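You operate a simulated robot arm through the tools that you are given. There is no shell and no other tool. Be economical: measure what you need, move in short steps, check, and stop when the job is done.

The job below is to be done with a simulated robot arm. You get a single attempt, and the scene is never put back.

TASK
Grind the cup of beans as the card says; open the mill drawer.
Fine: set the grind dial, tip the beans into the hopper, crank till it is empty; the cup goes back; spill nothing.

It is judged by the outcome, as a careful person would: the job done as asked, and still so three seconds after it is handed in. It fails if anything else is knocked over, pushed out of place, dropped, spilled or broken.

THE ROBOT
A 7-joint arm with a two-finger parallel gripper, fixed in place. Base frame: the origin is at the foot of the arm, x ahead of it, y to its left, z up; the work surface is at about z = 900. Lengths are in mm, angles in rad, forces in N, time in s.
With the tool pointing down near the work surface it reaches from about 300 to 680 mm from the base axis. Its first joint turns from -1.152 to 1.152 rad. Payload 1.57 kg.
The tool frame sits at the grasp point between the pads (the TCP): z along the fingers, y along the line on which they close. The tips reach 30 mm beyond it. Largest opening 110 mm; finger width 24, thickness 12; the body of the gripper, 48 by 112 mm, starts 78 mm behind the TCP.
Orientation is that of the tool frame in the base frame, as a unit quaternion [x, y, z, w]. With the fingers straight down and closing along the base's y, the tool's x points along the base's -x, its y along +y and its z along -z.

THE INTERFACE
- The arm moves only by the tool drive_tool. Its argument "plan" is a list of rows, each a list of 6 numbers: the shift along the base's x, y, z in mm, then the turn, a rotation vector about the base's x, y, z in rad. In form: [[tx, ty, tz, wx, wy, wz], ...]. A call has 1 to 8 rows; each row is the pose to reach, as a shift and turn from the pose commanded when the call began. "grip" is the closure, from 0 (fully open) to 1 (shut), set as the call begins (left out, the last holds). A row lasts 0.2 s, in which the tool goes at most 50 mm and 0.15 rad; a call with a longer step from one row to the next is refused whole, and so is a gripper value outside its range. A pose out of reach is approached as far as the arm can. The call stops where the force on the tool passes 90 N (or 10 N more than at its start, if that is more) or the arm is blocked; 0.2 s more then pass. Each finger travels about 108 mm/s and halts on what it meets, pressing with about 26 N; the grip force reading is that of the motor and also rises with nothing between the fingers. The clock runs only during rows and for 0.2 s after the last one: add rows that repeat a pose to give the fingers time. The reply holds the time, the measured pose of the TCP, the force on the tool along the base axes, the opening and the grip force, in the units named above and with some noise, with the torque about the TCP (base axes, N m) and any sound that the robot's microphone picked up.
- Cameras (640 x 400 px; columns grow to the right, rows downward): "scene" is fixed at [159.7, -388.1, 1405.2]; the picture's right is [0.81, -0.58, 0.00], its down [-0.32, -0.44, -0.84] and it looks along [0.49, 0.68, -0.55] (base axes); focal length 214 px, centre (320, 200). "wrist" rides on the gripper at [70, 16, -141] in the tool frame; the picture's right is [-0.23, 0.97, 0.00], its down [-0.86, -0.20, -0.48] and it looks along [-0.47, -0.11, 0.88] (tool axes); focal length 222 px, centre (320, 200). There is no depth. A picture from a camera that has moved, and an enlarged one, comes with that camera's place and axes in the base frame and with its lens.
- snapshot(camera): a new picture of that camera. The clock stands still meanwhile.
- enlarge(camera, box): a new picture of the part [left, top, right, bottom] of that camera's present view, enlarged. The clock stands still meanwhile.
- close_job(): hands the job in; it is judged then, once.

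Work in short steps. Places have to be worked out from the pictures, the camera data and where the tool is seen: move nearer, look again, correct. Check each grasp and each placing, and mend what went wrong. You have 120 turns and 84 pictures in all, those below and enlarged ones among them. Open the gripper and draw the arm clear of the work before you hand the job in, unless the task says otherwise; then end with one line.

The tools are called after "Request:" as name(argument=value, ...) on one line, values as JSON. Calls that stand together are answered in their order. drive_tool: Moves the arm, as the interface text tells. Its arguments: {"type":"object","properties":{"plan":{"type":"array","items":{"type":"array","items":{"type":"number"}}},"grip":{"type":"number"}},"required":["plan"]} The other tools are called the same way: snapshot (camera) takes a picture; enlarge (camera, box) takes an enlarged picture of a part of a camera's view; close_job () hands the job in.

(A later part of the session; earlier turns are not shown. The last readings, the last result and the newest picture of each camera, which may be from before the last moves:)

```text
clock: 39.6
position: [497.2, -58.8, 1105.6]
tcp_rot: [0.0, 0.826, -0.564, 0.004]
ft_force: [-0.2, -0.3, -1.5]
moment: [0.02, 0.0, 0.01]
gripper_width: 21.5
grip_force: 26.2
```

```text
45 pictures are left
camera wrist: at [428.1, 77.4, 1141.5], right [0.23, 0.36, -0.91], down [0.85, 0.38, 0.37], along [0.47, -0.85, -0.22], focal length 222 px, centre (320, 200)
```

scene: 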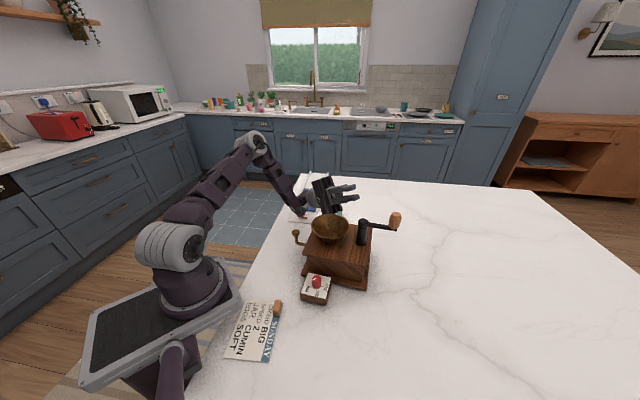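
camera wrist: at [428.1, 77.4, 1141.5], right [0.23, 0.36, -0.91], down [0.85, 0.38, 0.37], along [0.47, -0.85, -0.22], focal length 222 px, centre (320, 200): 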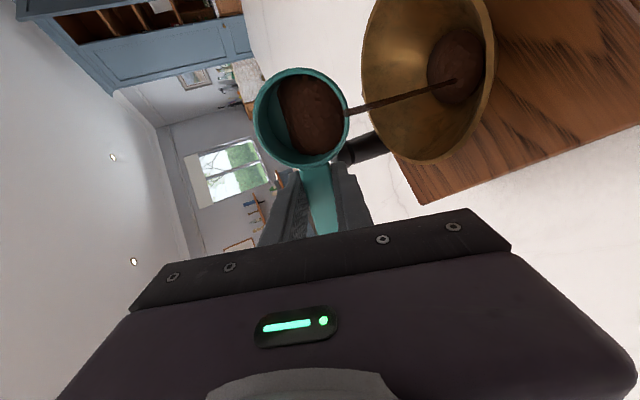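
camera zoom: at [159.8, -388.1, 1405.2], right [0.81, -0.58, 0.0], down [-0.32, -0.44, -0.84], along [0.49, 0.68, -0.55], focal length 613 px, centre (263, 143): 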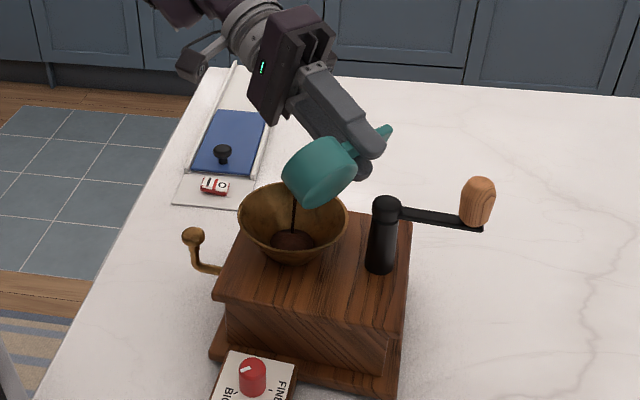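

The stream is landing in the middle of the hopper. I'll keep tilting to about 1.9 rad, raising slightly for body clearance.

Request:
drive_tool(plan=[[0, 0, 0, -0.08, 0, 0], [0, 2, 1, -0.16, 0, 0], [0, 4, 2, -0.25, 0, 0], [0, 6, 4, -0.35, 0, 0], [0, 8, 6, -0.45, 0, 0], [0, 10, 9, -0.55, 0, 0], [0, 12, 11, -0.65, 0, 0], [0, 13, 12, -0.75, 0, 0]])

Request:
snapshot(camera="wrist")

Request:
enlarge(camera="scene", box=[260, 150, 420, 290])

```text
clock: 41.4
position: [498.7, -46.5, 1115.6]
tcp_rot: [0.002, -0.562, 0.827, -0.003]
ft_force: [-0.2, 0.2, -0.6]
moment: [-0.01, -0.01, -0.02]
gripper_width: 21.1
grip_force: 25.8
```

```text
44 pictures are left
camera wrist: at [428.4, 77.8, 1049.7], right [0.23, -0.36, -0.91], down [0.85, 0.52, 0.01], along [0.47, -0.77, 0.42], focal length 222 px, centre (320, 200)
```

wrist: 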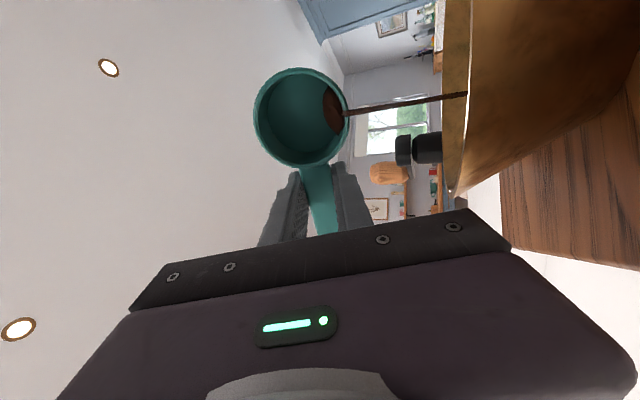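

```text
2.86 times, centred on (340, 220) of scene
camera zoom: at [159.8, -388.1, 1405.2], right [0.81, -0.58, 0.0], down [-0.32, -0.44, -0.84], along [0.49, 0.68, -0.55], focal length 613 px, centre (263, 143)
```

zoom: 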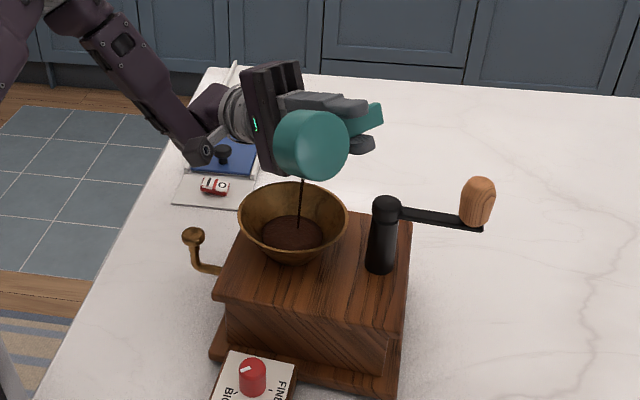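

Nearly empty. I'll tilt a little further and wait for the rest to run out.

Request:
drive_tool(plan=[[0, 0, 1, -0.06, 0, 0], [0, 0, 2, -0.12, 0, 0], [0, 0, 2, -0.18, 0, 0], [0, 0, 2, -0.18, 0, 0], [0, 0, 2, -0.18, 0, 0], [0, 0, 2, -0.18, 0, 0], [0, 0, 2, -0.18, 0, 0]])

Request:
snapshot(camera="wrist")

```text
clock: 43.0
position: [496.3, -45.9, 1118.2]
tcp_rot: [0.002, -0.486, 0.874, -0.003]
ft_force: [2.8, 6.3, 0.0]
moment: [0.51, -0.27, -0.27]
gripper_width: 20.9
grip_force: 25.9
```

```text
42 pictures are left
camera wrist: at [428.2, 63.8, 1030.5], right [0.23, -0.51, -0.83], down [0.85, 0.52, -0.08], along [0.47, -0.69, 0.56], focal length 222 px, centre (320, 200)
```

wrist: 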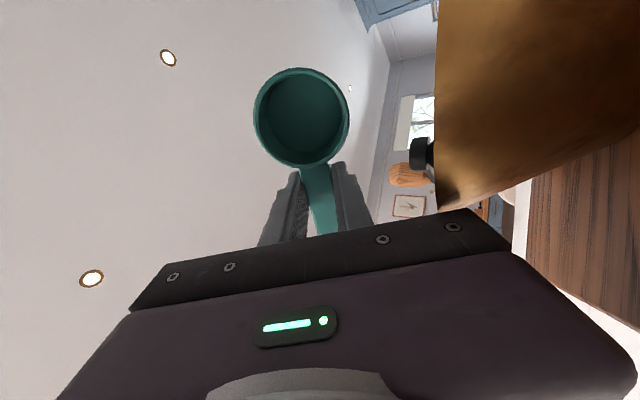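

The cup is empty. A small force shows the gripper body touching the hopper edge, so I'm backing off up and to +y, then un-tilting.

Request:
drive_tool(plan=[[2, 8, 8, 0, 0, 0], [4, 20, 25, 0, 0, 0], [6, 35, 50, 0.1, 0, 0], [10, 50, 75, 0.25, 0, 0], [15, 60, 90, 0.4, 0, 0], [20, 70, 90, 0.55, 0, 0], [25, 80, 90, 0.7, 0, 0], [30, 90, 90, 0.85, 0, 0]])

Request:
enlarge(camera="scene", box=[260, 150, 420, 310])

```text
clock: 44.8
position: [528.5, 43.6, 1208.9]
tcp_rot: [-0.001, 0.804, -0.594, 0.003]
ft_force: [1.6, 0.3, -0.9]
moment: [0.05, -0.02, 0.0]
gripper_width: 20.9
grip_force: 26.1
```

```text
2.50 times, centred on (340, 230) of scene
camera zoom: at [159.7, -388.1, 1405.2], right [0.81, -0.58, 0.0], down [-0.32, -0.44, -0.84], along [0.49, 0.68, -0.55], focal length 536 px, centre (270, 125)
```

zoom: 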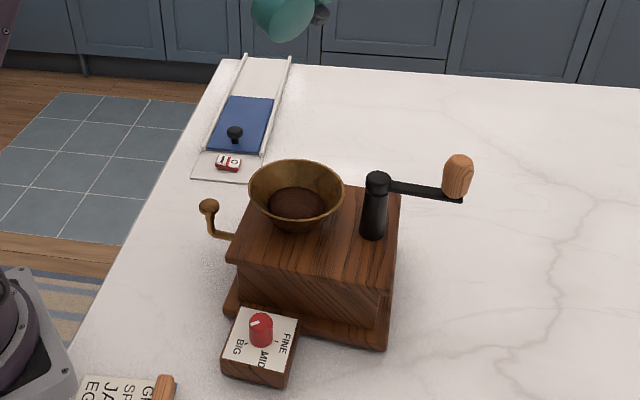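

The hopper holds the beans and nothing is spilled. Finishing the un-tilt, then yawing back towards the cup's place.

Request:
drive_tool(plan=[[8, 6, -5, 0.15, 0, 0], [16, 12, -10, 0.3, 0, 0], [25, 18, -20, 0.45, 0, 0], [34, 25, -30, 0.6, 0, 0], [43, 32, -40, 0.75, 0, 0], [52, 39, -50, 0.9, 0, 0], [61, 45, -60, 1.05, 0, 0], [68, 49, -70, 1.2, 0, 0]])

Request:
drive_tool(plan=[[0, 0, 0, 0.072, 0, 0], [0, 0, 0, 0.072, 0, 0.13], [0, 0, 0, 0.072, 0, 0.27], [0, 0, 0, 0.072, 0, 0.41], [0, 0, 0, 0.072, 0, 0.55], [0, 0, 0, 0.072, 0, 0.69], [0, 0, 0, 0.072, 0, 0.806]])

```text
clock: 46.6
position: [596.0, 93.3, 1137.7]
tcp_rot: [0.001, 0.999, -0.038, 0.004]
ft_force: [-0.1, 0.3, -0.9]
moment: [0.03, 0.01, 0.02]
gripper_width: 21.2
grip_force: 25.6
```

```text
clock: 48.2
position: [596.4, 93.7, 1138.6]
tcp_rot: [-0.392, 0.92, 0.002, 0.017]
ft_force: [0.6, 0.6, -0.4]
moment: [0.0, -0.03, -0.02]
gripper_width: 21.1
grip_force: 26.6
```

Correcting the small residual tilt and descending to the original place.

Request:
drive_tool(plan=[[0, 0, -40, -0.017, 0.03, 0], [0, 0, -85, -0.017, 0.03, 0], [0, 0, -130, -0.017, 0.03, 0], [0, 0, -165, -0.017, 0.03, 0], [0, 0, -185, -0.017, 0.03, 0], [0, 0, -197, -0.017, 0.03, 0], [0, 0, -203, -0.017, 0.03, 0]])

Request:
drive_tool(plan=[[0, 0, -1, 0, 0, 0], [0, 0, -2, 0, 0, 0], [0, 0, -3, 0, 0, 0]])

Request:
enlarge(camera="wrist", box=[240, 60, 400, 220])

```text
clock: 49.8
position: [596.6, 91.8, 934.0]
tcp_rot: [-0.391, 0.92, -0.001, 0.001]
ft_force: [-1.3, 0.0, -0.6]
moment: [0.01, -0.05, 0.03]
gripper_width: 21.3
grip_force: 25.7
```

```text
clock: 50.6
position: [595.7, 93.0, 932.6]
tcp_rot: [-0.391, 0.92, 0.0, 0.001]
ft_force: [0.7, 0.6, -1.3]
moment: [0.02, 0.0, -0.01]
gripper_width: 21.2
grip_force: 26.1
```

```text
2.50 times, centred on (320, 140) of wrist
camera zoom: at [535.9, 53.3, 1074.3], right [-0.54, 0.84, 0.0], down [0.74, 0.48, 0.48], along [0.4, 0.26, -0.88], focal length 555 px, centre (320, 350)
```

zoom: 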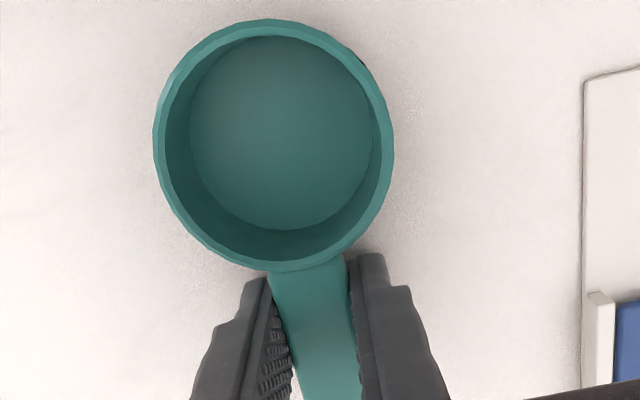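

The cup is back in its spot and empty. I'll lower a last millimetre, release and lift away.

Request:
drive_tool(plan=[[0, 0, -0.8, 0, 0, 0], [0, 0, -0.8, 0, 0, 0]])

Request:
drive_tool(plan=[[0, 0, 0, 0, 0, 0], [0, 0, 0, 0, 0, 0], [0, 0, 0, 0, 0, 0], [0, 0, 20, 0, 0, 0], [0, 0, 50, 0, 0, 0], [0, 0, 95, 0, 0, 0], [0, 0, 140, 0, 0, 0], [0, 0, 180, 0, 0, 0]], grip=0.6)

Request:
snapshot(camera="wrist")

```text
clock: 51.2
position: [595.3, 91.9, 932.1]
tcp_rot: [-0.391, 0.92, -0.001, 0.002]
ft_force: [-3.1, 2.3, 10.9]
moment: [-0.1, 0.23, -0.11]
gripper_width: 21.4
grip_force: 26.0
```

```text
clock: 53.0
position: [594.3, 90.2, 1113.5]
tcp_rot: [-0.39, 0.921, -0.001, 0.001]
ft_force: [-0.2, 0.0, 0.2]
moment: [0.02, 0.0, 0.01]
gripper_width: 43.9
grip_force: 0.1
```

```text
39 pictures are left
camera wrist: at [534.5, 50.8, 1255.3], right [-0.54, 0.84, 0.0], down [0.74, 0.48, 0.48], along [0.4, 0.26, -0.88], focal length 222 px, centre (320, 200)
```

wrist: 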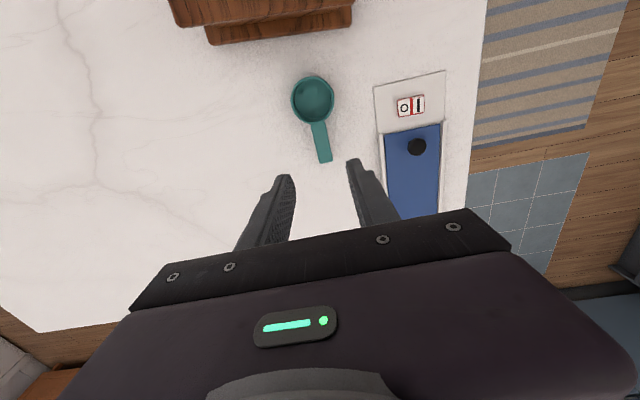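

The cup is standing in place. Now the crank: moving to view its knob from above.

Request:
drive_tool(plan=[[-5, -20, 30, 0, 0, -0.1], [-20, -50, 60, 0, 0, -0.2], [-35, -85, 90, 0, 0, -0.3], [-50, -120, 95, 0, 0, -0.4], [-70, -155, 95, 0, 0, -0.5], [-90, -190, 95, 0, 0, -0.6], [-105, -220, 95, 0, 0, -0.7], [-116, -240, 95, 0, 0, -0.803]])

Request:
snapshot(camera="wrist")

Request:
enlarge(camera="scene", box=[330, 180, 430, 270])

```text
clock: 54.8
position: [479.4, -147.0, 1207.2]
tcp_rot: [0.002, 1.0, -0.001, 0.0]
ft_force: [0.8, 0.3, -0.1]
moment: [0.03, 0.01, -0.01]
gripper_width: 44.0
grip_force: 0.0
```

```text
38 pictures are left
camera wrist: at [410.9, -130.5, 1348.1], right [0.23, 0.97, 0.0], down [0.85, -0.2, 0.48], along [0.47, -0.11, -0.88], focal length 222 px, centre (320, 200)
```

wrist: 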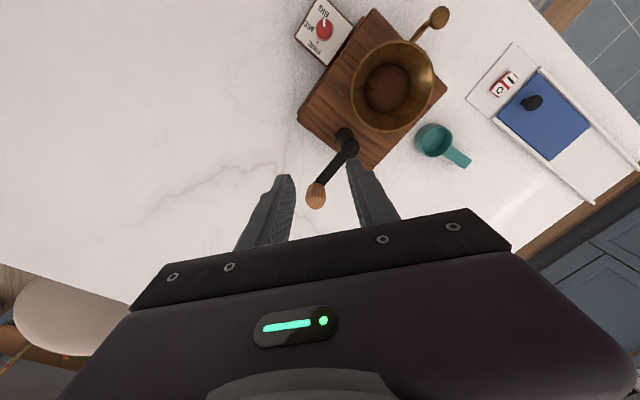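

```text
4.44 times, centred on (380, 225) of scene
camera zoom: at [159.7, -388.1, 1405.2], right [0.81, -0.58, 0.0], down [-0.32, -0.44, -0.84], along [0.49, 0.68, -0.55], focal length 953 px, centre (53, 89)
```

zoom: 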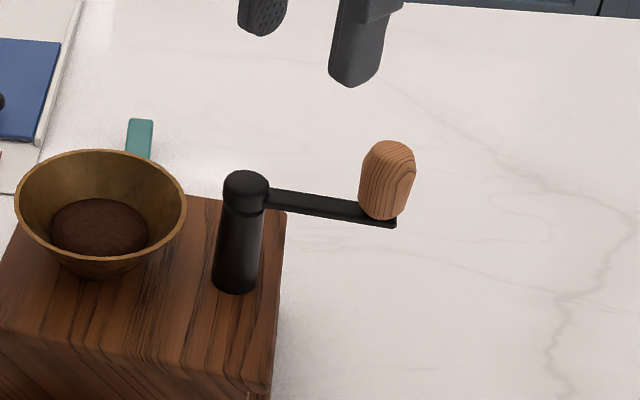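

Request:
enlarge(camera="wrist", box=[285, 110, 385, 220])

```text
3.64 times, centred on (335, 165) of wrist
camera zoom: at [410.9, -130.5, 1348.1], right [0.23, 0.97, 0.0], down [0.85, -0.2, 0.48], along [0.47, -0.11, -0.88], focal length 808 px, centre (266, 327)
```

zoom: 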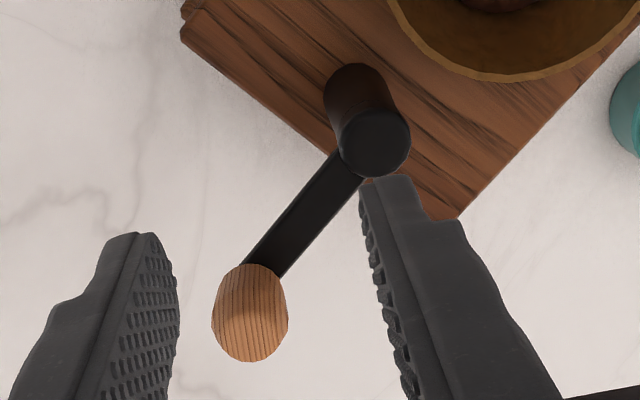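

The crank knob is barrel-shaped, about 30 mm wide, centred at (540,-166) from z≈1066 to 1110. The hub axis is near (495,-111), giving a crank radius of about 72 mm. I'm moving over the knob.

Request:
drive_tool(plan=[[20, -6, 0, 0, 0, 0], [40, -12, -20, 0, 0, 0], [60, -19, -35, 0, 0, 0], [60, -19, -60, 0, 0, 0], [60, -19, -60, 0, 0, 0]], grip=0.4)

Request:
enlarge(camera="wrist", box=[240, 80, 400, 240])

```text
clock: 56.0
position: [539.5, -166.5, 1145.8]
tcp_rot: [0.0, 1.0, -0.001, 0.0]
ft_force: [0.7, 0.1, 0.8]
moment: [0.01, 0.03, 0.0]
gripper_width: 65.8
grip_force: 0.0
```

```text
2.50 times, centred on (320, 160) of wrist
camera zoom: at [470.4, -151.2, 1287.4], right [0.23, 0.97, 0.0], down [0.85, -0.2, 0.48], along [0.47, -0.11, -0.88], focal length 555 px, centre (320, 300)
```

zoom: 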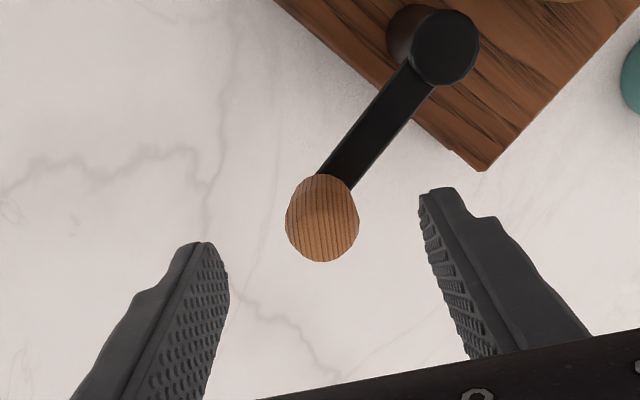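

The knob is aligned with the tool axis, and this view puts the hub at about (496,-112). I'm descending and gripping the knob.

Request:
drive_tool(plan=[[0.5, 0, -25, 0, 0, 0], [0.5, 0, -44, 0, 0, 0], [0.5, 0, -44, 0, 0, 0]])

Request:
drive_tool(plan=[[0, 0, 0, 0, 0, 0], [0, 0, 0, 0, 0, 0], [0, 0, 0, 0, 0, 0]], grip=1)

Request:
enlarge(camera="scene", box=[320, 170, 430, 270])

```text
clock: 56.8
position: [539.7, -164.9, 1100.0]
tcp_rot: [0.0, 1.0, -0.001, 0.0]
ft_force: [-0.9, 0.3, 0.0]
moment: [-0.01, 0.01, -0.01]
gripper_width: 66.0
grip_force: 0.0
```

```text
clock: 57.6
position: [540.0, -166.4, 1101.2]
tcp_rot: [-0.001, 1.0, -0.001, 0.001]
ft_force: [2.2, -2.7, -0.3]
moment: [0.02, -0.05, 0.05]
gripper_width: 27.0
grip_force: 26.1
```

```text
4.00 times, centred on (375, 220) of scene
camera zoom: at [159.8, -388.2, 1405.1], right [0.81, -0.58, 0.0], down [-0.32, -0.44, -0.84], along [0.49, 0.68, -0.55], focal length 858 px, centre (100, 120)
```

zoom: 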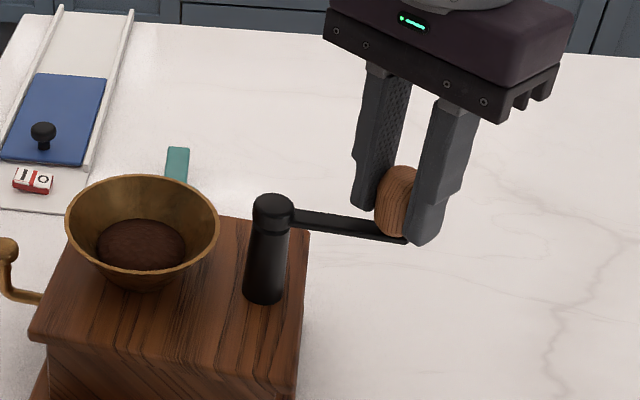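

I have the knob, 27 mm wide. I'll test a short clockwise arc about (496,-112) with R≈70 and watch the forces.

Request:
drive_tool(plan=[[-7.6, -5.1, 0, 0, 0, 0], [-15.6, -9.5, 0, 0, 0, 0], [-24.2, -12.5, 0, 0, 0, 0], [-33.1, -14.7, 0, 0, 0, 0], [-42.2, -15.5, 0, 0, 0, 0], [-51.4, -15.2, 0, 0, 0, 0]])

Request:
enlarge(camera="scene", box=[270, 170, 430, 310])

```text
clock: 59.0
position: [488.3, -184.0, 1101.6]
tcp_rot: [0.001, 1.0, -0.001, -0.001]
ft_force: [-0.6, -2.8, -0.6]
moment: [0.02, 0.34, -0.03]
gripper_width: 27.1
grip_force: 26.5
```

```text
2.86 times, centred on (350, 240) of scene
camera zoom: at [160.1, -388.3, 1405.1], right [0.81, -0.58, 0.0], down [-0.32, -0.44, -0.84], along [0.49, 0.68, -0.55], focal length 613 px, centre (234, 86)
```

zoom: 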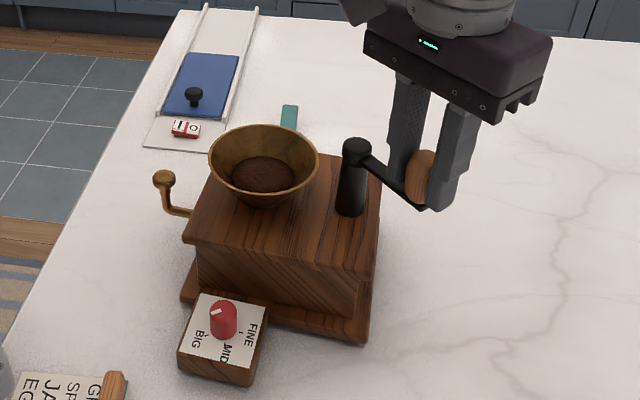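

The crank turns freely and the mill stays put. Continuing clockwise for 160°.

Request:
drive_tool(plan=[[-23.4, 6.7, 0, 0, 0, 0], [-43.0, 21.0, 0, 0, 0, 0], [-56.6, 41.2, 0, 0, 0, 0], [-62.5, 64.7, 0, 0, 0, 0], [-60.0, 88.9, 0, 0, 0, 0], [-49.3, 110.8, 0, 0, 0, 0], [-31.8, 127.7, 0, 0, 0, 0], [-9.6, 137.5, 0, 0, 0, 0]])

Request:
enlarge(camera="scene", box=[270, 170, 430, 310])

```text
clock: 60.8
position: [482.1, -44.4, 1102.7]
tcp_rot: [0.0, 1.0, -0.002, 0.002]
ft_force: [-7.2, 16.4, -0.2]
moment: [0.1, -0.66, -0.03]
gripper_width: 27.3
grip_force: 26.3
```

```text
2.86 times, centred on (350, 240) of scene
camera zoom: at [159.8, -387.6, 1405.3], right [0.81, -0.58, 0.0], down [-0.32, -0.44, -0.84], along [0.49, 0.68, -0.55], focal length 613 px, centre (234, 86)
```

zoom: 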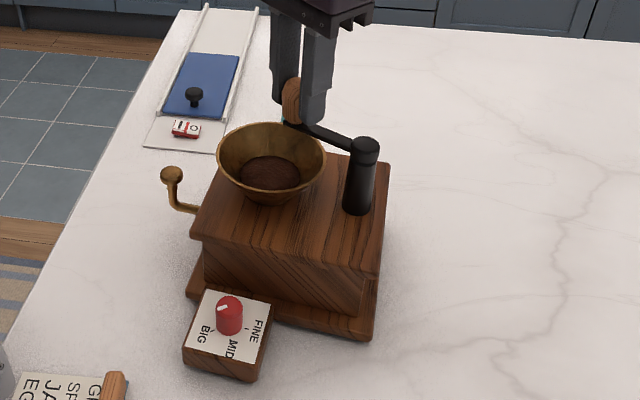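

The mill has slid several mm to +x/-y, because my circle was slightly off. Refitting gives a true hub of about (493.6,-110.9) and R≈72.2. Following that circle should draw the mill back as I crank, so I'll continue on it and compare pictures.

Request:
drive_tool(plan=[[-0.3, 3.4, 0, 0, 0, 0], [24.7, 4.3, 0, 0, 0, 0], [48.6, -3.5, 0, 0, 0, 0], [68.4, -18.9, 0, 0, 0, 0], [81.6, -40.2, 0, 0, 0, 0], [86.9, -64.7, 0, 0, 0, 0], [83.4, -89.5, 0, 0, 0, 0], [71.6, -111.7, 0, 0, 0, 0]])

Request:
enlarge(camera="scene", box=[270, 170, 430, 310])

```text
clock: 62.6
position: [550.6, -156.1, 1103.2]
tcp_rot: [0.001, 1.0, -0.001, 0.002]
ft_force: [21.0, -8.9, -0.5]
moment: [-0.09, 0.08, -0.06]
gripper_width: 27.3
grip_force: 26.5
```

```text
2.86 times, centred on (350, 240) of scene
camera zoom: at [160.4, -388.3, 1405.0], right [0.81, -0.58, 0.0], down [-0.32, -0.44, -0.84], along [0.49, 0.68, -0.55], focal length 613 px, centre (234, 86)
```

zoom: 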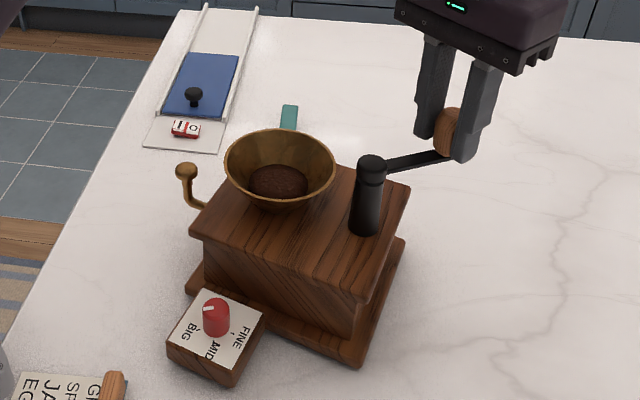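

The mill has yawed clockwise: the gripped knob was loaded radially by circle error and pushed the mill off. I'll release, look, and switch to pushing the knob tangentially with closed fingers. That puts no radial constraint on it, and I'll set the mill straight afterwards.

Request:
drive_tool(plan=[[0, 0, 0, 0, 0, 0], [0, 0, 0, 0, 0, 0], [0, 0, 40, 0, 0, 0], [-20, 10, 85, 0, 0, 0], [-50, 20, 110, 0, 0, 0], [-80, 30, 120, 0, 0, 0]], grip=0.4)

Request:
snapshot(camera="wrist")

Request:
enlarge(camera="scene", box=[270, 170, 430, 310])

```text
refused: row 4 steps farther than a row can; nothing moved
```

```text
30 pictures are left
camera wrist: at [481.9, -140.7, 1243.4], right [0.23, 0.97, 0.0], down [0.85, -0.2, 0.48], along [0.47, -0.11, -0.88], focal length 222 px, centre (320, 200)
```

wrist: 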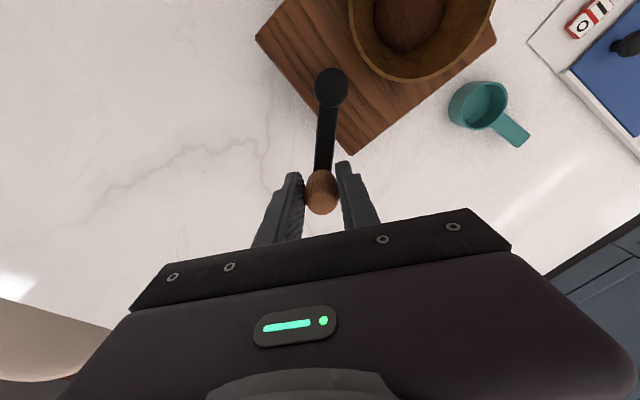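

```text
2.86 times, centred on (350, 240) of scene
camera zoom: at [160.4, -388.3, 1405.0], right [0.81, -0.58, 0.0], down [-0.32, -0.44, -0.84], along [0.49, 0.68, -0.55], focal length 613 px, centre (234, 86)
```

zoom: 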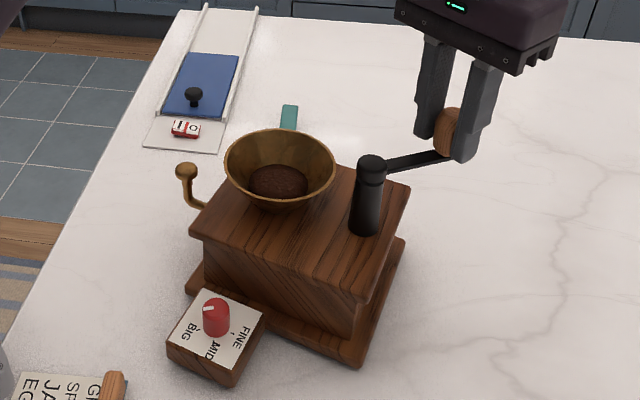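

The hub is now at about (489,-135), the knob at (556,-157), R≈71. I'm releasing the knob and lifting straight up, in smaller steps.

Request:
drive_tool(plan=[[0, 0, 0, 0, 0, 0], [0, 0, 0, 0, 0, 0], [0, 0, 30, 0, 0, 0], [0, 0, 60, 0, 0, 0], [2, 15, 65, 0, 0, 0], [5, 42, 65, 0, 0, 0]], grip=0.4)

Request:
drive_tool(plan=[[0, 0, 0, 0, 0, 0], [0, 0, 0, 0, 0, 0], [0, 0, -25, 0, 0, 0], [0, 0, -50, 0, 0, 0], [0, 0, -65, 0, 0, 0]], grip=1)

Request:
snapshot(camera="wrist")

```text
clock: 64.0
position: [554.9, -113.8, 1168.8]
tcp_rot: [0.002, 1.0, 0.0, 0.0]
ft_force: [0.4, 0.1, -1.1]
moment: [-0.03, 0.01, -0.04]
gripper_width: 66.2
grip_force: 0.0
```

```text
clock: 65.2
position: [555.1, -113.0, 1102.5]
tcp_rot: [0.0, 1.0, -0.001, 0.0]
ft_force: [0.3, 0.4, 0.6]
moment: [0.01, -0.01, 0.0]
gripper_width: 0.1
grip_force: 21.1
```

```text
28 pictures are left
camera wrist: at [486.9, -97.6, 1245.1], right [0.23, 0.97, 0.0], down [0.85, -0.2, 0.48], along [0.47, -0.11, -0.88], focal length 222 px, centre (320, 200)
```

wrist: 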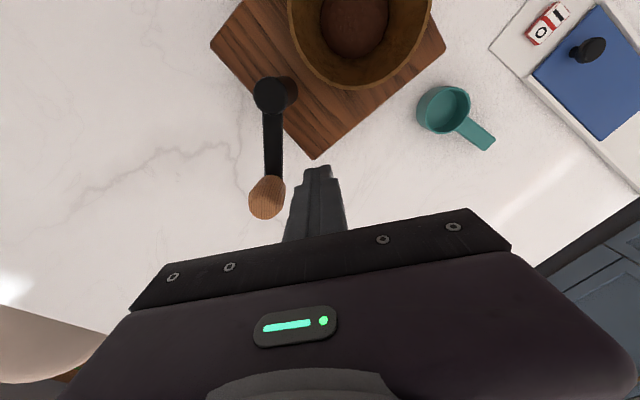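

The hub at (490,-135) and the knob at (558,-158) are confirmed. I'm pushing the knob clockwise with the closed fingers along the circle behind it.

Request:
drive_tool(plan=[[5.4, -18, 0, 0, 0, 0], [3.9, -36.5, 0, 0, 0, 0], [-2.2, -53.9, 0, 0, 0, 0], [-12.7, -69.2, 0, 0, 0, 0], [-26.8, -81.2, 0, 0, 0, 0], [-43.6, -89.2, 0, 0, 0, 0], [-61.8, -92.6, 0, 0, 0, 0], [-80.3, -91.1, 0, 0, 0, 0]])

Request:
enlarge(camera="scene", box=[270, 170, 430, 310])

```text
clock: 67.0
position: [475.2, -205.0, 1102.1]
tcp_rot: [0.0, 1.0, -0.001, 0.001]
ft_force: [1.7, 0.8, 0.2]
moment: [0.0, -0.04, 0.0]
gripper_width: 0.0
grip_force: 21.5
```

```text
2.86 times, centred on (350, 240) of scene
camera zoom: at [159.8, -388.1, 1405.2], right [0.81, -0.58, 0.0], down [-0.32, -0.44, -0.84], along [0.49, 0.68, -0.55], focal length 613 px, centre (234, 86)
```

zoom: 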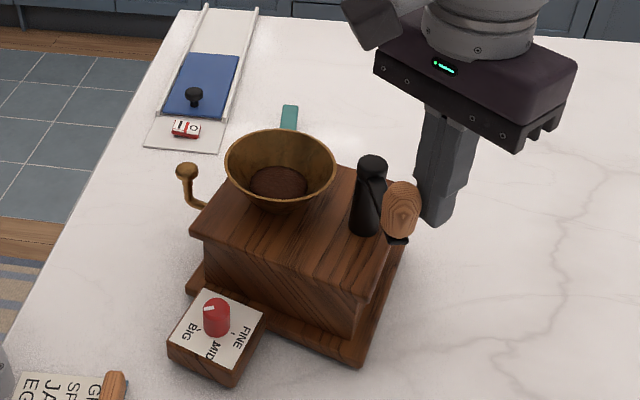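

Contact pushing works with about 2 N, and the mill doesn't move. Continuing another 180°.

Request:
drive_tool(plan=[[-25.4, 10.9, 0, 0, 0, 0], [-44.8, 30.8, 0, 0, 0, 0], [-55.0, 56.5, 0, 0, 0, 0], [-54.7, 84.2, 0, 0, 0, 0], [-43.7, 109.7, 0, 0, 0, 0], [-23.9, 129.0, 0, 0, 0, 0], [1.8, 139.3, 0, 0, 0, 0], [29.5, 138.9, 0, 0, 0, 0]])

Request:
enlarge(camera="scene", box=[270, 170, 430, 310])

```text
clock: 68.8
position: [505.7, -67.2, 1101.9]
tcp_rot: [0.0, 1.0, -0.001, 0.001]
ft_force: [-1.2, 0.6, -0.4]
moment: [0.0, -0.02, -0.04]
gripper_width: 0.0
grip_force: 21.0
```

```text
2.86 times, centred on (350, 240) of scene
camera zoom: at [159.7, -388.1, 1405.2], right [0.81, -0.58, 0.0], down [-0.32, -0.44, -0.84], along [0.49, 0.68, -0.55], focal length 613 px, centre (234, 86)
```

zoom: 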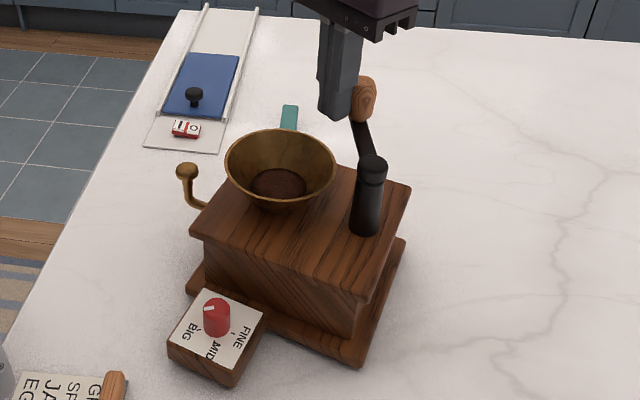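

Stable. I'll run two more full revolutions the same way, then check the bean level.

Request:
drive_tool(plan=[[25.4, -10.9, 0, 0, 0, 0], [44.8, -30.8, 0, 0, 0, 0], [55.0, -56.5, 0, 0, 0, 0], [54.7, -84.2, 0, 0, 0, 0], [43.7, -109.7, 0, 0, 0, 0], [23.9, -129.0, 0, 0, 0, 0], [-1.8, -139.3, 0, 0, 0, 0], [-29.5, -138.9, 0, 0, 0, 0]])

Request:
drive_tool(plan=[[-25.4, 10.9, 0, 0, 0, 0], [-44.8, 30.8, 0, 0, 0, 0], [-55.0, 56.5, 0, 0, 0, 0], [-54.7, 84.2, 0, 0, 0, 0], [-43.7, 109.7, 0, 0, 0, 0], [-23.9, 129.0, 0, 0, 0, 0], [1.8, 139.3, 0, 0, 0, 0], [29.5, 138.9, 0, 0, 0, 0]])

Request:
drive_tool(plan=[[25.4, -10.9, 0, 0, 0, 0], [44.8, -30.8, 0, 0, 0, 0], [55.0, -56.5, 0, 0, 0, 0], [54.7, -84.2, 0, 0, 0, 0], [43.7, -109.7, 0, 0, 0, 0], [23.9, -129.0, 0, 0, 0, 0], [-1.8, -139.3, 0, 0, 0, 0], [-29.5, -138.9, 0, 0, 0, 0]])

Request:
drive_tool(plan=[[-25.4, 10.9, 0, 0, 0, 0], [-44.8, 30.8, 0, 0, 0, 0], [-55.0, 56.5, 0, 0, 0, 0], [-54.7, 84.2, 0, 0, 0, 0], [-43.7, 109.7, 0, 0, 0, 0], [-23.9, 129.0, 0, 0, 0, 0], [1.8, 139.3, 0, 0, 0, 0], [29.5, 138.9, 0, 0, 0, 0]])

Request:
enlarge(camera="scene", box=[270, 170, 430, 310])

```text
clock: 70.6
position: [476.8, -207.7, 1101.9]
tcp_rot: [0.0, 1.0, -0.001, 0.001]
ft_force: [1.1, 0.2, 0.6]
moment: [0.0, 0.03, 0.0]
gripper_width: 0.0
grip_force: 20.9
```

```text
clock: 72.4
position: [505.5, -65.1, 1100.6]
tcp_rot: [0.002, 1.0, -0.001, 0.001]
ft_force: [-2.0, 1.0, -0.4]
moment: [-0.03, -0.02, -0.01]
gripper_width: 0.0
grip_force: 21.4
```

```text
clock: 74.2
position: [476.3, -204.5, 1102.9]
tcp_rot: [0.0, 1.0, -0.001, 0.001]
ft_force: [1.2, -0.3, 1.6]
moment: [-0.02, 0.0, -0.02]
gripper_width: 0.0
grip_force: 21.5
```

```text
clock: 76.0
position: [504.4, -67.5, 1102.8]
tcp_rot: [0.0, 1.0, -0.001, 0.0]
ft_force: [0.2, 0.1, 0.4]
moment: [-0.01, -0.01, -0.05]
gripper_width: 0.0
grip_force: 21.2
```

```text
2.86 times, centred on (350, 240) of scene
camera zoom: at [159.7, -388.1, 1405.2], right [0.81, -0.58, 0.0], down [-0.32, -0.44, -0.84], along [0.49, 0.68, -0.55], focal length 613 px, centre (234, 86)
```

zoom: 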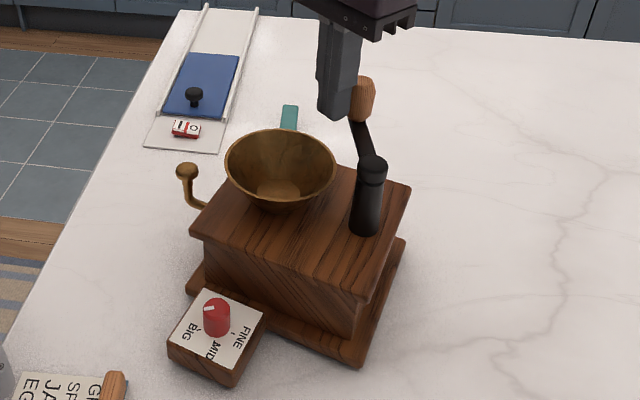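

The hopper floor shows bare brass, so it looks empty. I'll do one more full revolution to be sure, ending with the crank pointing away from the side I'll use to square the mill, then lift and view from above.

Request:
drive_tool(plan=[[25.4, -10.9, 0, 0, 0, 0], [44.8, -30.8, 0, 0, 0, 0], [55.0, -56.5, 0, 0, 0, 0], [54.7, -84.2, 0, 0, 0, 0], [43.7, -109.7, 0, 0, 0, 0], [23.9, -129.0, 0, 0, 0, 0], [-1.8, -139.3, 0, 0, 0, 0], [-29.5, -138.9, 0, 0, 0, 0]])

Request:
drive_tool(plan=[[-25.4, 10.9, 0, 0, 0, 0], [-44.8, 30.8, 0, 0, 0, 0], [-55.0, 56.5, 0, 0, 0, 0], [-54.7, 84.2, 0, 0, 0, 0], [-43.7, 109.7, 0, 0, 0, 0], [-23.9, 129.0, 0, 0, 0, 0], [1.8, 139.3, 0, 0, 0, 0]])

Request:
drive_tool(plan=[[-8, 4, 5, 0, 0, 0], [-15, 8, 30, 0, 0, 0], [-40, 5, 70, 0, 0, 0], [-70, 0, 105, 0, 0, 0], [-100, -5, 140, 0, 0, 0], [-125, -5, 175, 0, 0, 0], [-140, -5, 200, 0, 0, 0]])

Request:
snapshot(camera="wrist")

```text
clock: 77.8
position: [476.5, -207.2, 1103.1]
tcp_rot: [0.0, 1.0, 0.0, 0.001]
ft_force: [-0.4, 0.3, 0.2]
moment: [0.03, 0.02, 0.01]
gripper_width: 0.0
grip_force: 21.1
```

```text
clock: 79.4
position: [476.9, -66.2, 1101.5]
tcp_rot: [0.0, 1.0, 0.0, 0.001]
ft_force: [0.4, 0.5, 0.8]
moment: [0.0, -0.01, -0.01]
gripper_width: 0.0
grip_force: 21.2
```

```text
clock: 81.0
position: [335.2, -71.7, 1302.9]
tcp_rot: [0.0, 1.0, -0.001, 0.0]
ft_force: [0.9, 1.2, -0.6]
moment: [0.03, 0.02, 0.0]
gripper_width: 0.1
grip_force: 21.3
```

```text
24 pictures are left
camera wrist: at [266.4, -55.7, 1444.9], right [0.23, 0.97, 0.0], down [0.85, -0.2, 0.48], along [0.47, -0.11, -0.88], focal length 222 px, centre (320, 200)
```

wrist: 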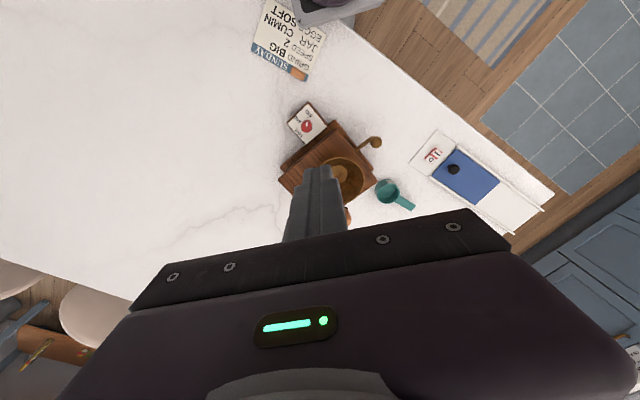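

Request:
enlarge(camera="wrist", box=[260, 90, 400, 220])

Request:
enlarge(camera="scene", box=[270, 170, 430, 310])

```text
3.08 times, centred on (330, 155) of wrist
camera zoom: at [266.4, -55.7, 1444.9], right [0.23, 0.97, 0.0], down [0.85, -0.2, 0.48], along [0.47, -0.11, -0.88], focal length 684 px, centre (289, 338)
```

zoom: 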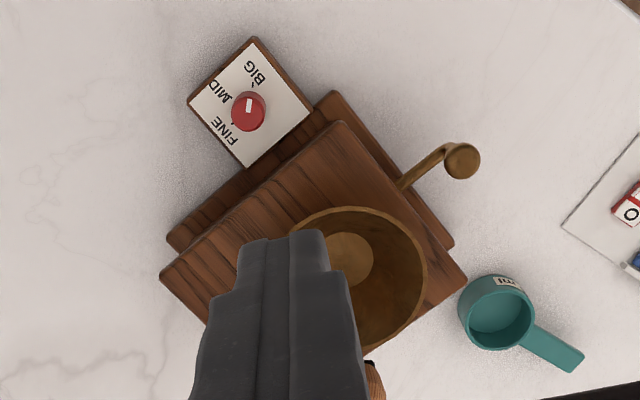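

```text
2.86 times, centred on (350, 240) of scene
camera zoom: at [159.7, -388.1, 1405.2], right [0.81, -0.58, 0.0], down [-0.32, -0.44, -0.84], along [0.49, 0.68, -0.55], focal length 613 px, centre (234, 86)
```

zoom: 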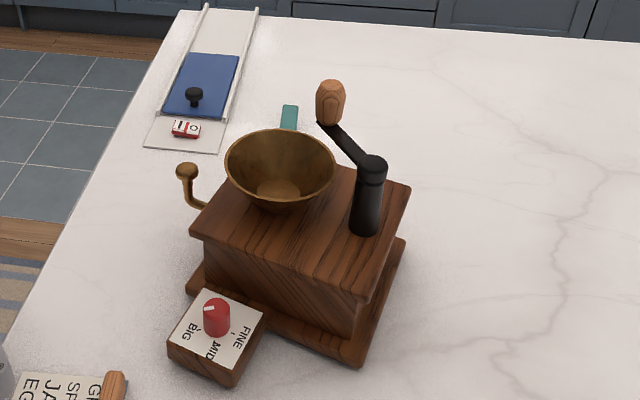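

The hopper is empty. The mill is now yawed about -13° and shifted about (6,-13) mm from where it began. I'll square it by pushing its hub-side edge with the closed fingers, off-centre, mainly along +y. First I move beyond that edge and descend outside it.

Request:
drive_tool(plan=[[40, -20, -20, 0, 0, 0], [80, -40, -45, 0, 0, 0], [120, -60, -80, 0, 0, 0], [160, -85, -115, 0, 0, 0], [200, -105, -140, 0, 0, 0], [226, -110, -150, 0, 0, 0]], grip=1)

Request:
drive_tool(plan=[[0, 0, -40, 0, 0, 0], [0, 0, -80, 0, 0, 0], [0, 0, -120, 0, 0, 0], [0, 0, -150, 0, 0, 0], [0, 0, -165, 0, 0, 0]])

Request:
enlarge(camera="scene", box=[270, 170, 430, 310])

```text
refused: row 2 steps farther than a row can; nothing moved
```

```text
clock: 82.2
position: [338.5, -69.2, 1137.0]
tcp_rot: [0.0, 1.0, 0.0, 0.0]
ft_force: [0.2, 0.5, 0.1]
moment: [0.02, 0.01, 0.0]
gripper_width: 0.0
grip_force: 20.9
```

```text
2.86 times, centred on (350, 240) of scene
camera zoom: at [159.7, -388.1, 1405.2], right [0.81, -0.58, 0.0], down [-0.32, -0.44, -0.84], along [0.49, 0.68, -0.55], focal length 613 px, centre (234, 86)
```

zoom: 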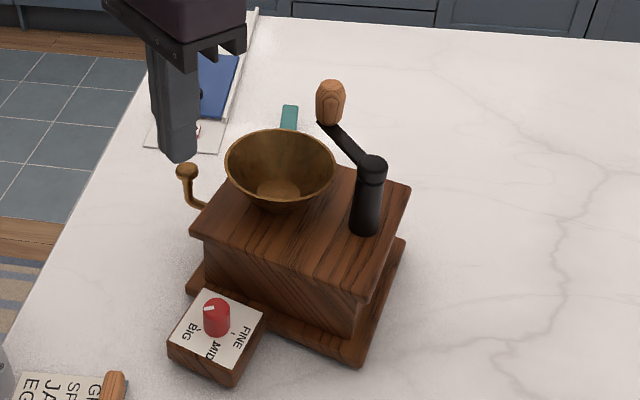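

That first move was refused and the second ran alone, harmlessly, in free space. Going one call at a time now: cross over high to beyond the edge.

Request:
drive_tool(plan=[[0, -15, 40, 0, 0, 0], [35, -35, 45, 0, 0, 0], [75, -55, 45, 0, 0, 0], [115, -75, 45, 0, 0, 0], [155, -95, 45, 0, 0, 0], [190, -110, 45, 0, 0, 0], [225, -115, 20, 0, 0, 0]])

```text
clock: 83.8
position: [563.5, -185.5, 1159.5]
tcp_rot: [0.0, 1.0, -0.002, 0.0]
ft_force: [0.0, 0.1, -0.7]
moment: [0.0, 0.02, -0.01]
gripper_width: 0.0
grip_force: 21.3
```

Request:
drive_tool(plan=[[0, 0, -45, 0, 0, 0], [0, 0, -90, 0, 0, 0], [0, 0, -130, 0, 0, 0], [0, 0, -160, 0, 0, 0], [0, 0, -171, 0, 0, 0]])

Request:
snapshot(camera="wrist")

Request:
enlarge(camera="scene", box=[270, 170, 430, 310])

```text
clock: 85.0
position: [564.2, -183.8, 986.4]
tcp_rot: [0.001, 1.0, -0.001, 0.001]
ft_force: [0.2, 0.1, 0.1]
moment: [0.04, -0.03, 0.02]
gripper_width: 0.1
grip_force: 21.0
```

```text
20 pictures are left
camera wrist: at [495.2, -168.5, 1127.5], right [0.23, 0.97, 0.0], down [0.85, -0.2, 0.48], along [0.47, -0.11, -0.88], focal length 222 px, centre (320, 200)
```

wrist: 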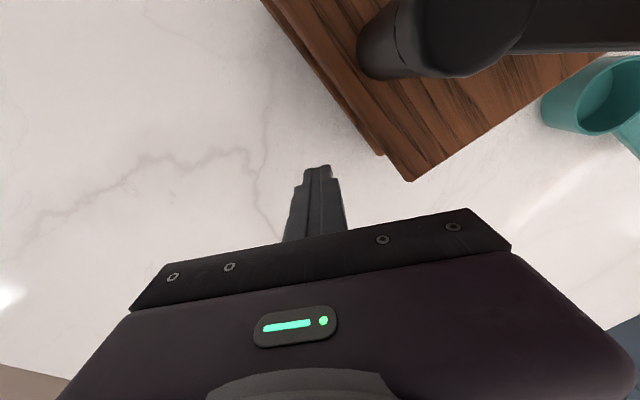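

```text
2.86 times, centred on (350, 240) of scene
camera zoom: at [159.7, -388.1, 1405.2], right [0.81, -0.58, 0.0], down [-0.32, -0.44, -0.84], along [0.49, 0.68, -0.55], focal length 613 px, centre (234, 86)
```

zoom: 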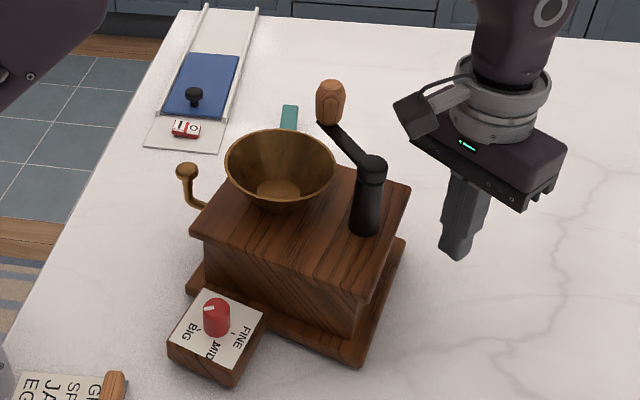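

The fingers are about 40 mm in y from the edge, near its far corner. Pushing slowly along +y: 40 mm to contact, then about 15 mm of push.

Request:
drive_tool(plan=[[0, 15, 0, 0, 0, 0], [0, 28, 0, 0, 0, 0], [0, 36, 0, 0, 0, 0], [1, 42, 0, 0, 0, 0], [2, 47, 0, 0, 0, 0], [3, 51, 0, 0, 0, 0], [4, 55, 0, 0, 0, 0]])

Request:
enlarge(camera="scene", box=[270, 170, 430, 310])

```text
clock: 86.6
position: [567.3, -132.0, 986.8]
tcp_rot: [0.0, 1.0, -0.001, 0.002]
ft_force: [12.9, -21.0, 2.7]
moment: [0.16, 0.13, 0.05]
gripper_width: 0.0
grip_force: 21.5
```

```text
2.86 times, centred on (350, 240) of scene
camera zoom: at [160.1, -388.7, 1404.9], right [0.81, -0.58, 0.0], down [-0.32, -0.44, -0.84], along [0.49, 0.68, -0.55], focal length 613 px, centre (234, 86)
```

zoom: 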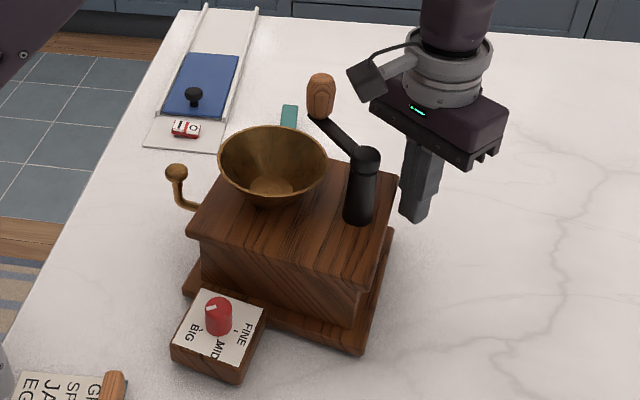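

About halfway restored. Pushing another 12 mm.

Request:
drive_tool(plan=[[0.5, 4, 0, 0, 0, 0], [1, 7, 0, 0, 0, 0], [2, 10, 0, 0, 0, 0], [2.5, 12, 0, 0, 0, 0]])

Request:
enlarge(camera="scene", box=[270, 170, 430, 310])

```text
clock: 87.6
position: [569.0, -119.6, 985.9]
tcp_rot: [0.0, 1.0, 0.0, 0.0]
ft_force: [11.9, -15.5, -2.2]
moment: [0.08, 0.04, 0.07]
gripper_width: 0.2
grip_force: 20.8
```

```text
2.86 times, centred on (350, 240) of scene
camera zoom: at [160.1, -388.5, 1405.0], right [0.81, -0.58, 0.0], down [-0.32, -0.44, -0.84], along [0.49, 0.68, -0.55], focal length 613 px, centre (234, 86)
```

zoom: 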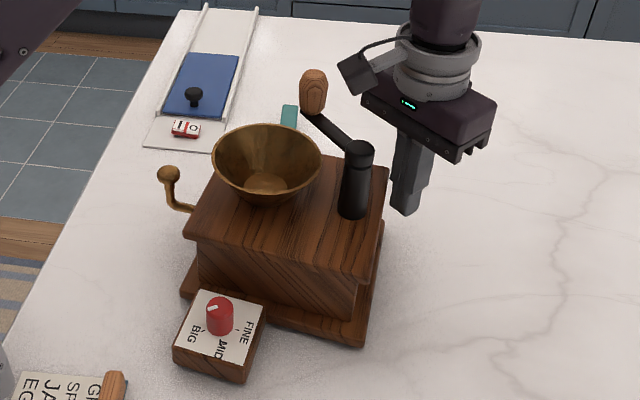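

Almost there: it needs about 3° more. A further 4 mm push.

Request:
drive_tool(plan=[[0.5, 2, 0, 0, 0, 0], [1, 4.5, 0, 0, 0, 0], [1, 4.5, 0, 0, 0, 0]])

Request:
drive_tool(plan=[[3, -12, 0, 0, 0, 0], [8, -40, 5, 0, 0, 0], [8, -65, 40, 0, 0, 0], [8, -65, 85, 0, 0, 0], [8, -65, 130, 0, 0, 0], [8, -65, 175, 0, 0, 0]])

Request:
enlarge(camera="scene", box=[270, 170, 430, 310])

```text
clock: 88.4
position: [570.4, -115.1, 986.7]
tcp_rot: [0.0, 1.0, -0.001, 0.0]
ft_force: [7.4, -19.2, 1.1]
moment: [0.16, 0.08, 0.16]
gripper_width: 0.0
grip_force: 21.0
```

```text
clock: 89.8
position: [578.7, -177.4, 1163.7]
tcp_rot: [0.0, 1.0, -0.001, 0.001]
ft_force: [0.1, 0.8, 0.6]
moment: [0.02, 0.0, -0.01]
gripper_width: 0.0
grip_force: 21.7
```

```text
2.86 times, centred on (350, 240) of scene
camera zoom: at [159.7, -388.1, 1405.2], right [0.81, -0.58, 0.0], down [-0.32, -0.44, -0.84], along [0.49, 0.68, -0.55], focal length 613 px, centre (234, 86)
```

zoom: 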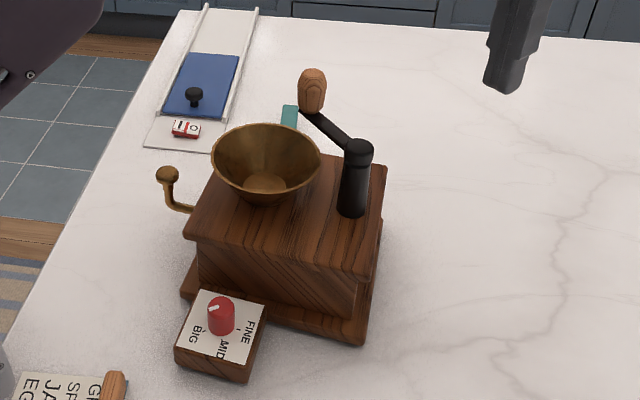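

The mill is back to within a couple of mm and about 1.5° of its start. Now the drawer: travelling over to the pull side at height, yawing so the fingers will close across the pull.

Request:
drive_tool(plan=[[-10, 10, 30, 0, 0, 0], [-40, 40, 45, 0, 0, -0.1], [-70, 70, 45, 0, 0, -0.22], [-100, 100, 45, 0, 0, -0.34], [-130, 130, 45, 0, 0, -0.46], [-160, 160, 45, 0, 0, -0.58], [-190, 190, 45, 0, 0, -0.7], [-220, 220, 45, 0, 0, -0.82]], grip=0.4)

Request:
drive_tool(plan=[[-25, 25, 0, 0, 0, -0.05], [-50, 50, 0, 0, 0, -0.05], [-62, 62, 0, 0, 0, -0.05]])

Request:
snapshot(camera="wrist")

```text
clock: 91.6
position: [356.3, 40.8, 1206.8]
tcp_rot: [0.4, 0.916, -0.001, 0.0]
ft_force: [-1.0, 1.0, 0.4]
moment: [0.0, 0.01, 0.01]
gripper_width: 66.1
grip_force: 0.0
```

```text
clock: 92.4
position: [293.0, 103.3, 1205.8]
tcp_rot: [0.422, 0.907, -0.001, 0.0]
ft_force: [0.0, -1.4, 1.3]
moment: [0.02, -0.02, -0.03]
gripper_width: 66.1
grip_force: 0.1
```

```text
15 pictures are left
camera wrist: at [262.8, 166.8, 1348.7], right [0.89, 0.45, 0.0], down [0.4, -0.78, 0.48], along [0.22, -0.43, -0.88], focal length 222 px, centre (320, 200)
```

wrist: 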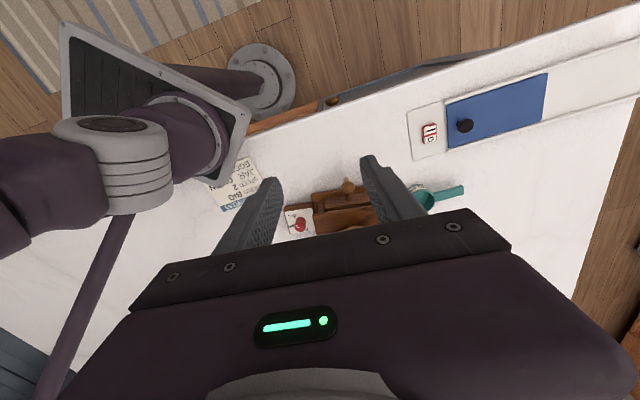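

The pull's ball is at about (382,36,988). I'm moving above it to check alignment.

Request:
drive_tool(plan=[[30, -22, -30, 0, 0, 0], [60, -45, -60, 0, 0, 0], [85, -64, -95, 0, 0, 0], [89, -67, -130, 0, 0, 0], [89, -67, -150, 0, 0, 0]], grip=0.5)

Request:
enlarge(camera="wrist", box=[240, 90, 400, 230])

```text
clock: 93.6
position: [384.1, 36.7, 1055.7]
tcp_rot: [0.422, 0.906, 0.0, 0.0]
ft_force: [-0.6, -0.2, 0.2]
moment: [-0.02, 0.0, -0.02]
gripper_width: 55.1
grip_force: 0.1
```

```text
2.86 times, centred on (320, 160) of wrist
camera zoom: at [353.3, 99.6, 1197.9], right [0.89, 0.45, 0.0], down [0.4, -0.78, 0.48], along [0.22, -0.43, -0.88], focal length 635 px, centre (320, 314)
```

zoom: 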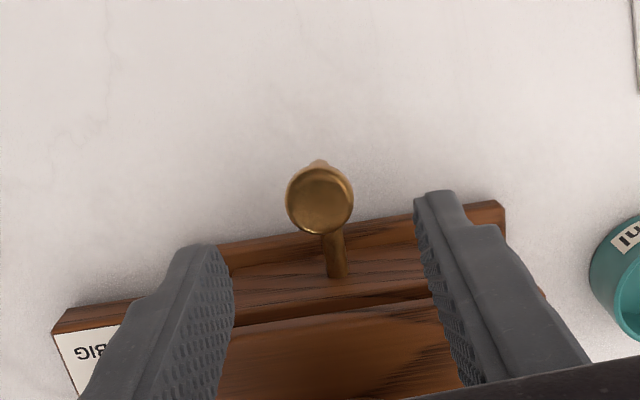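

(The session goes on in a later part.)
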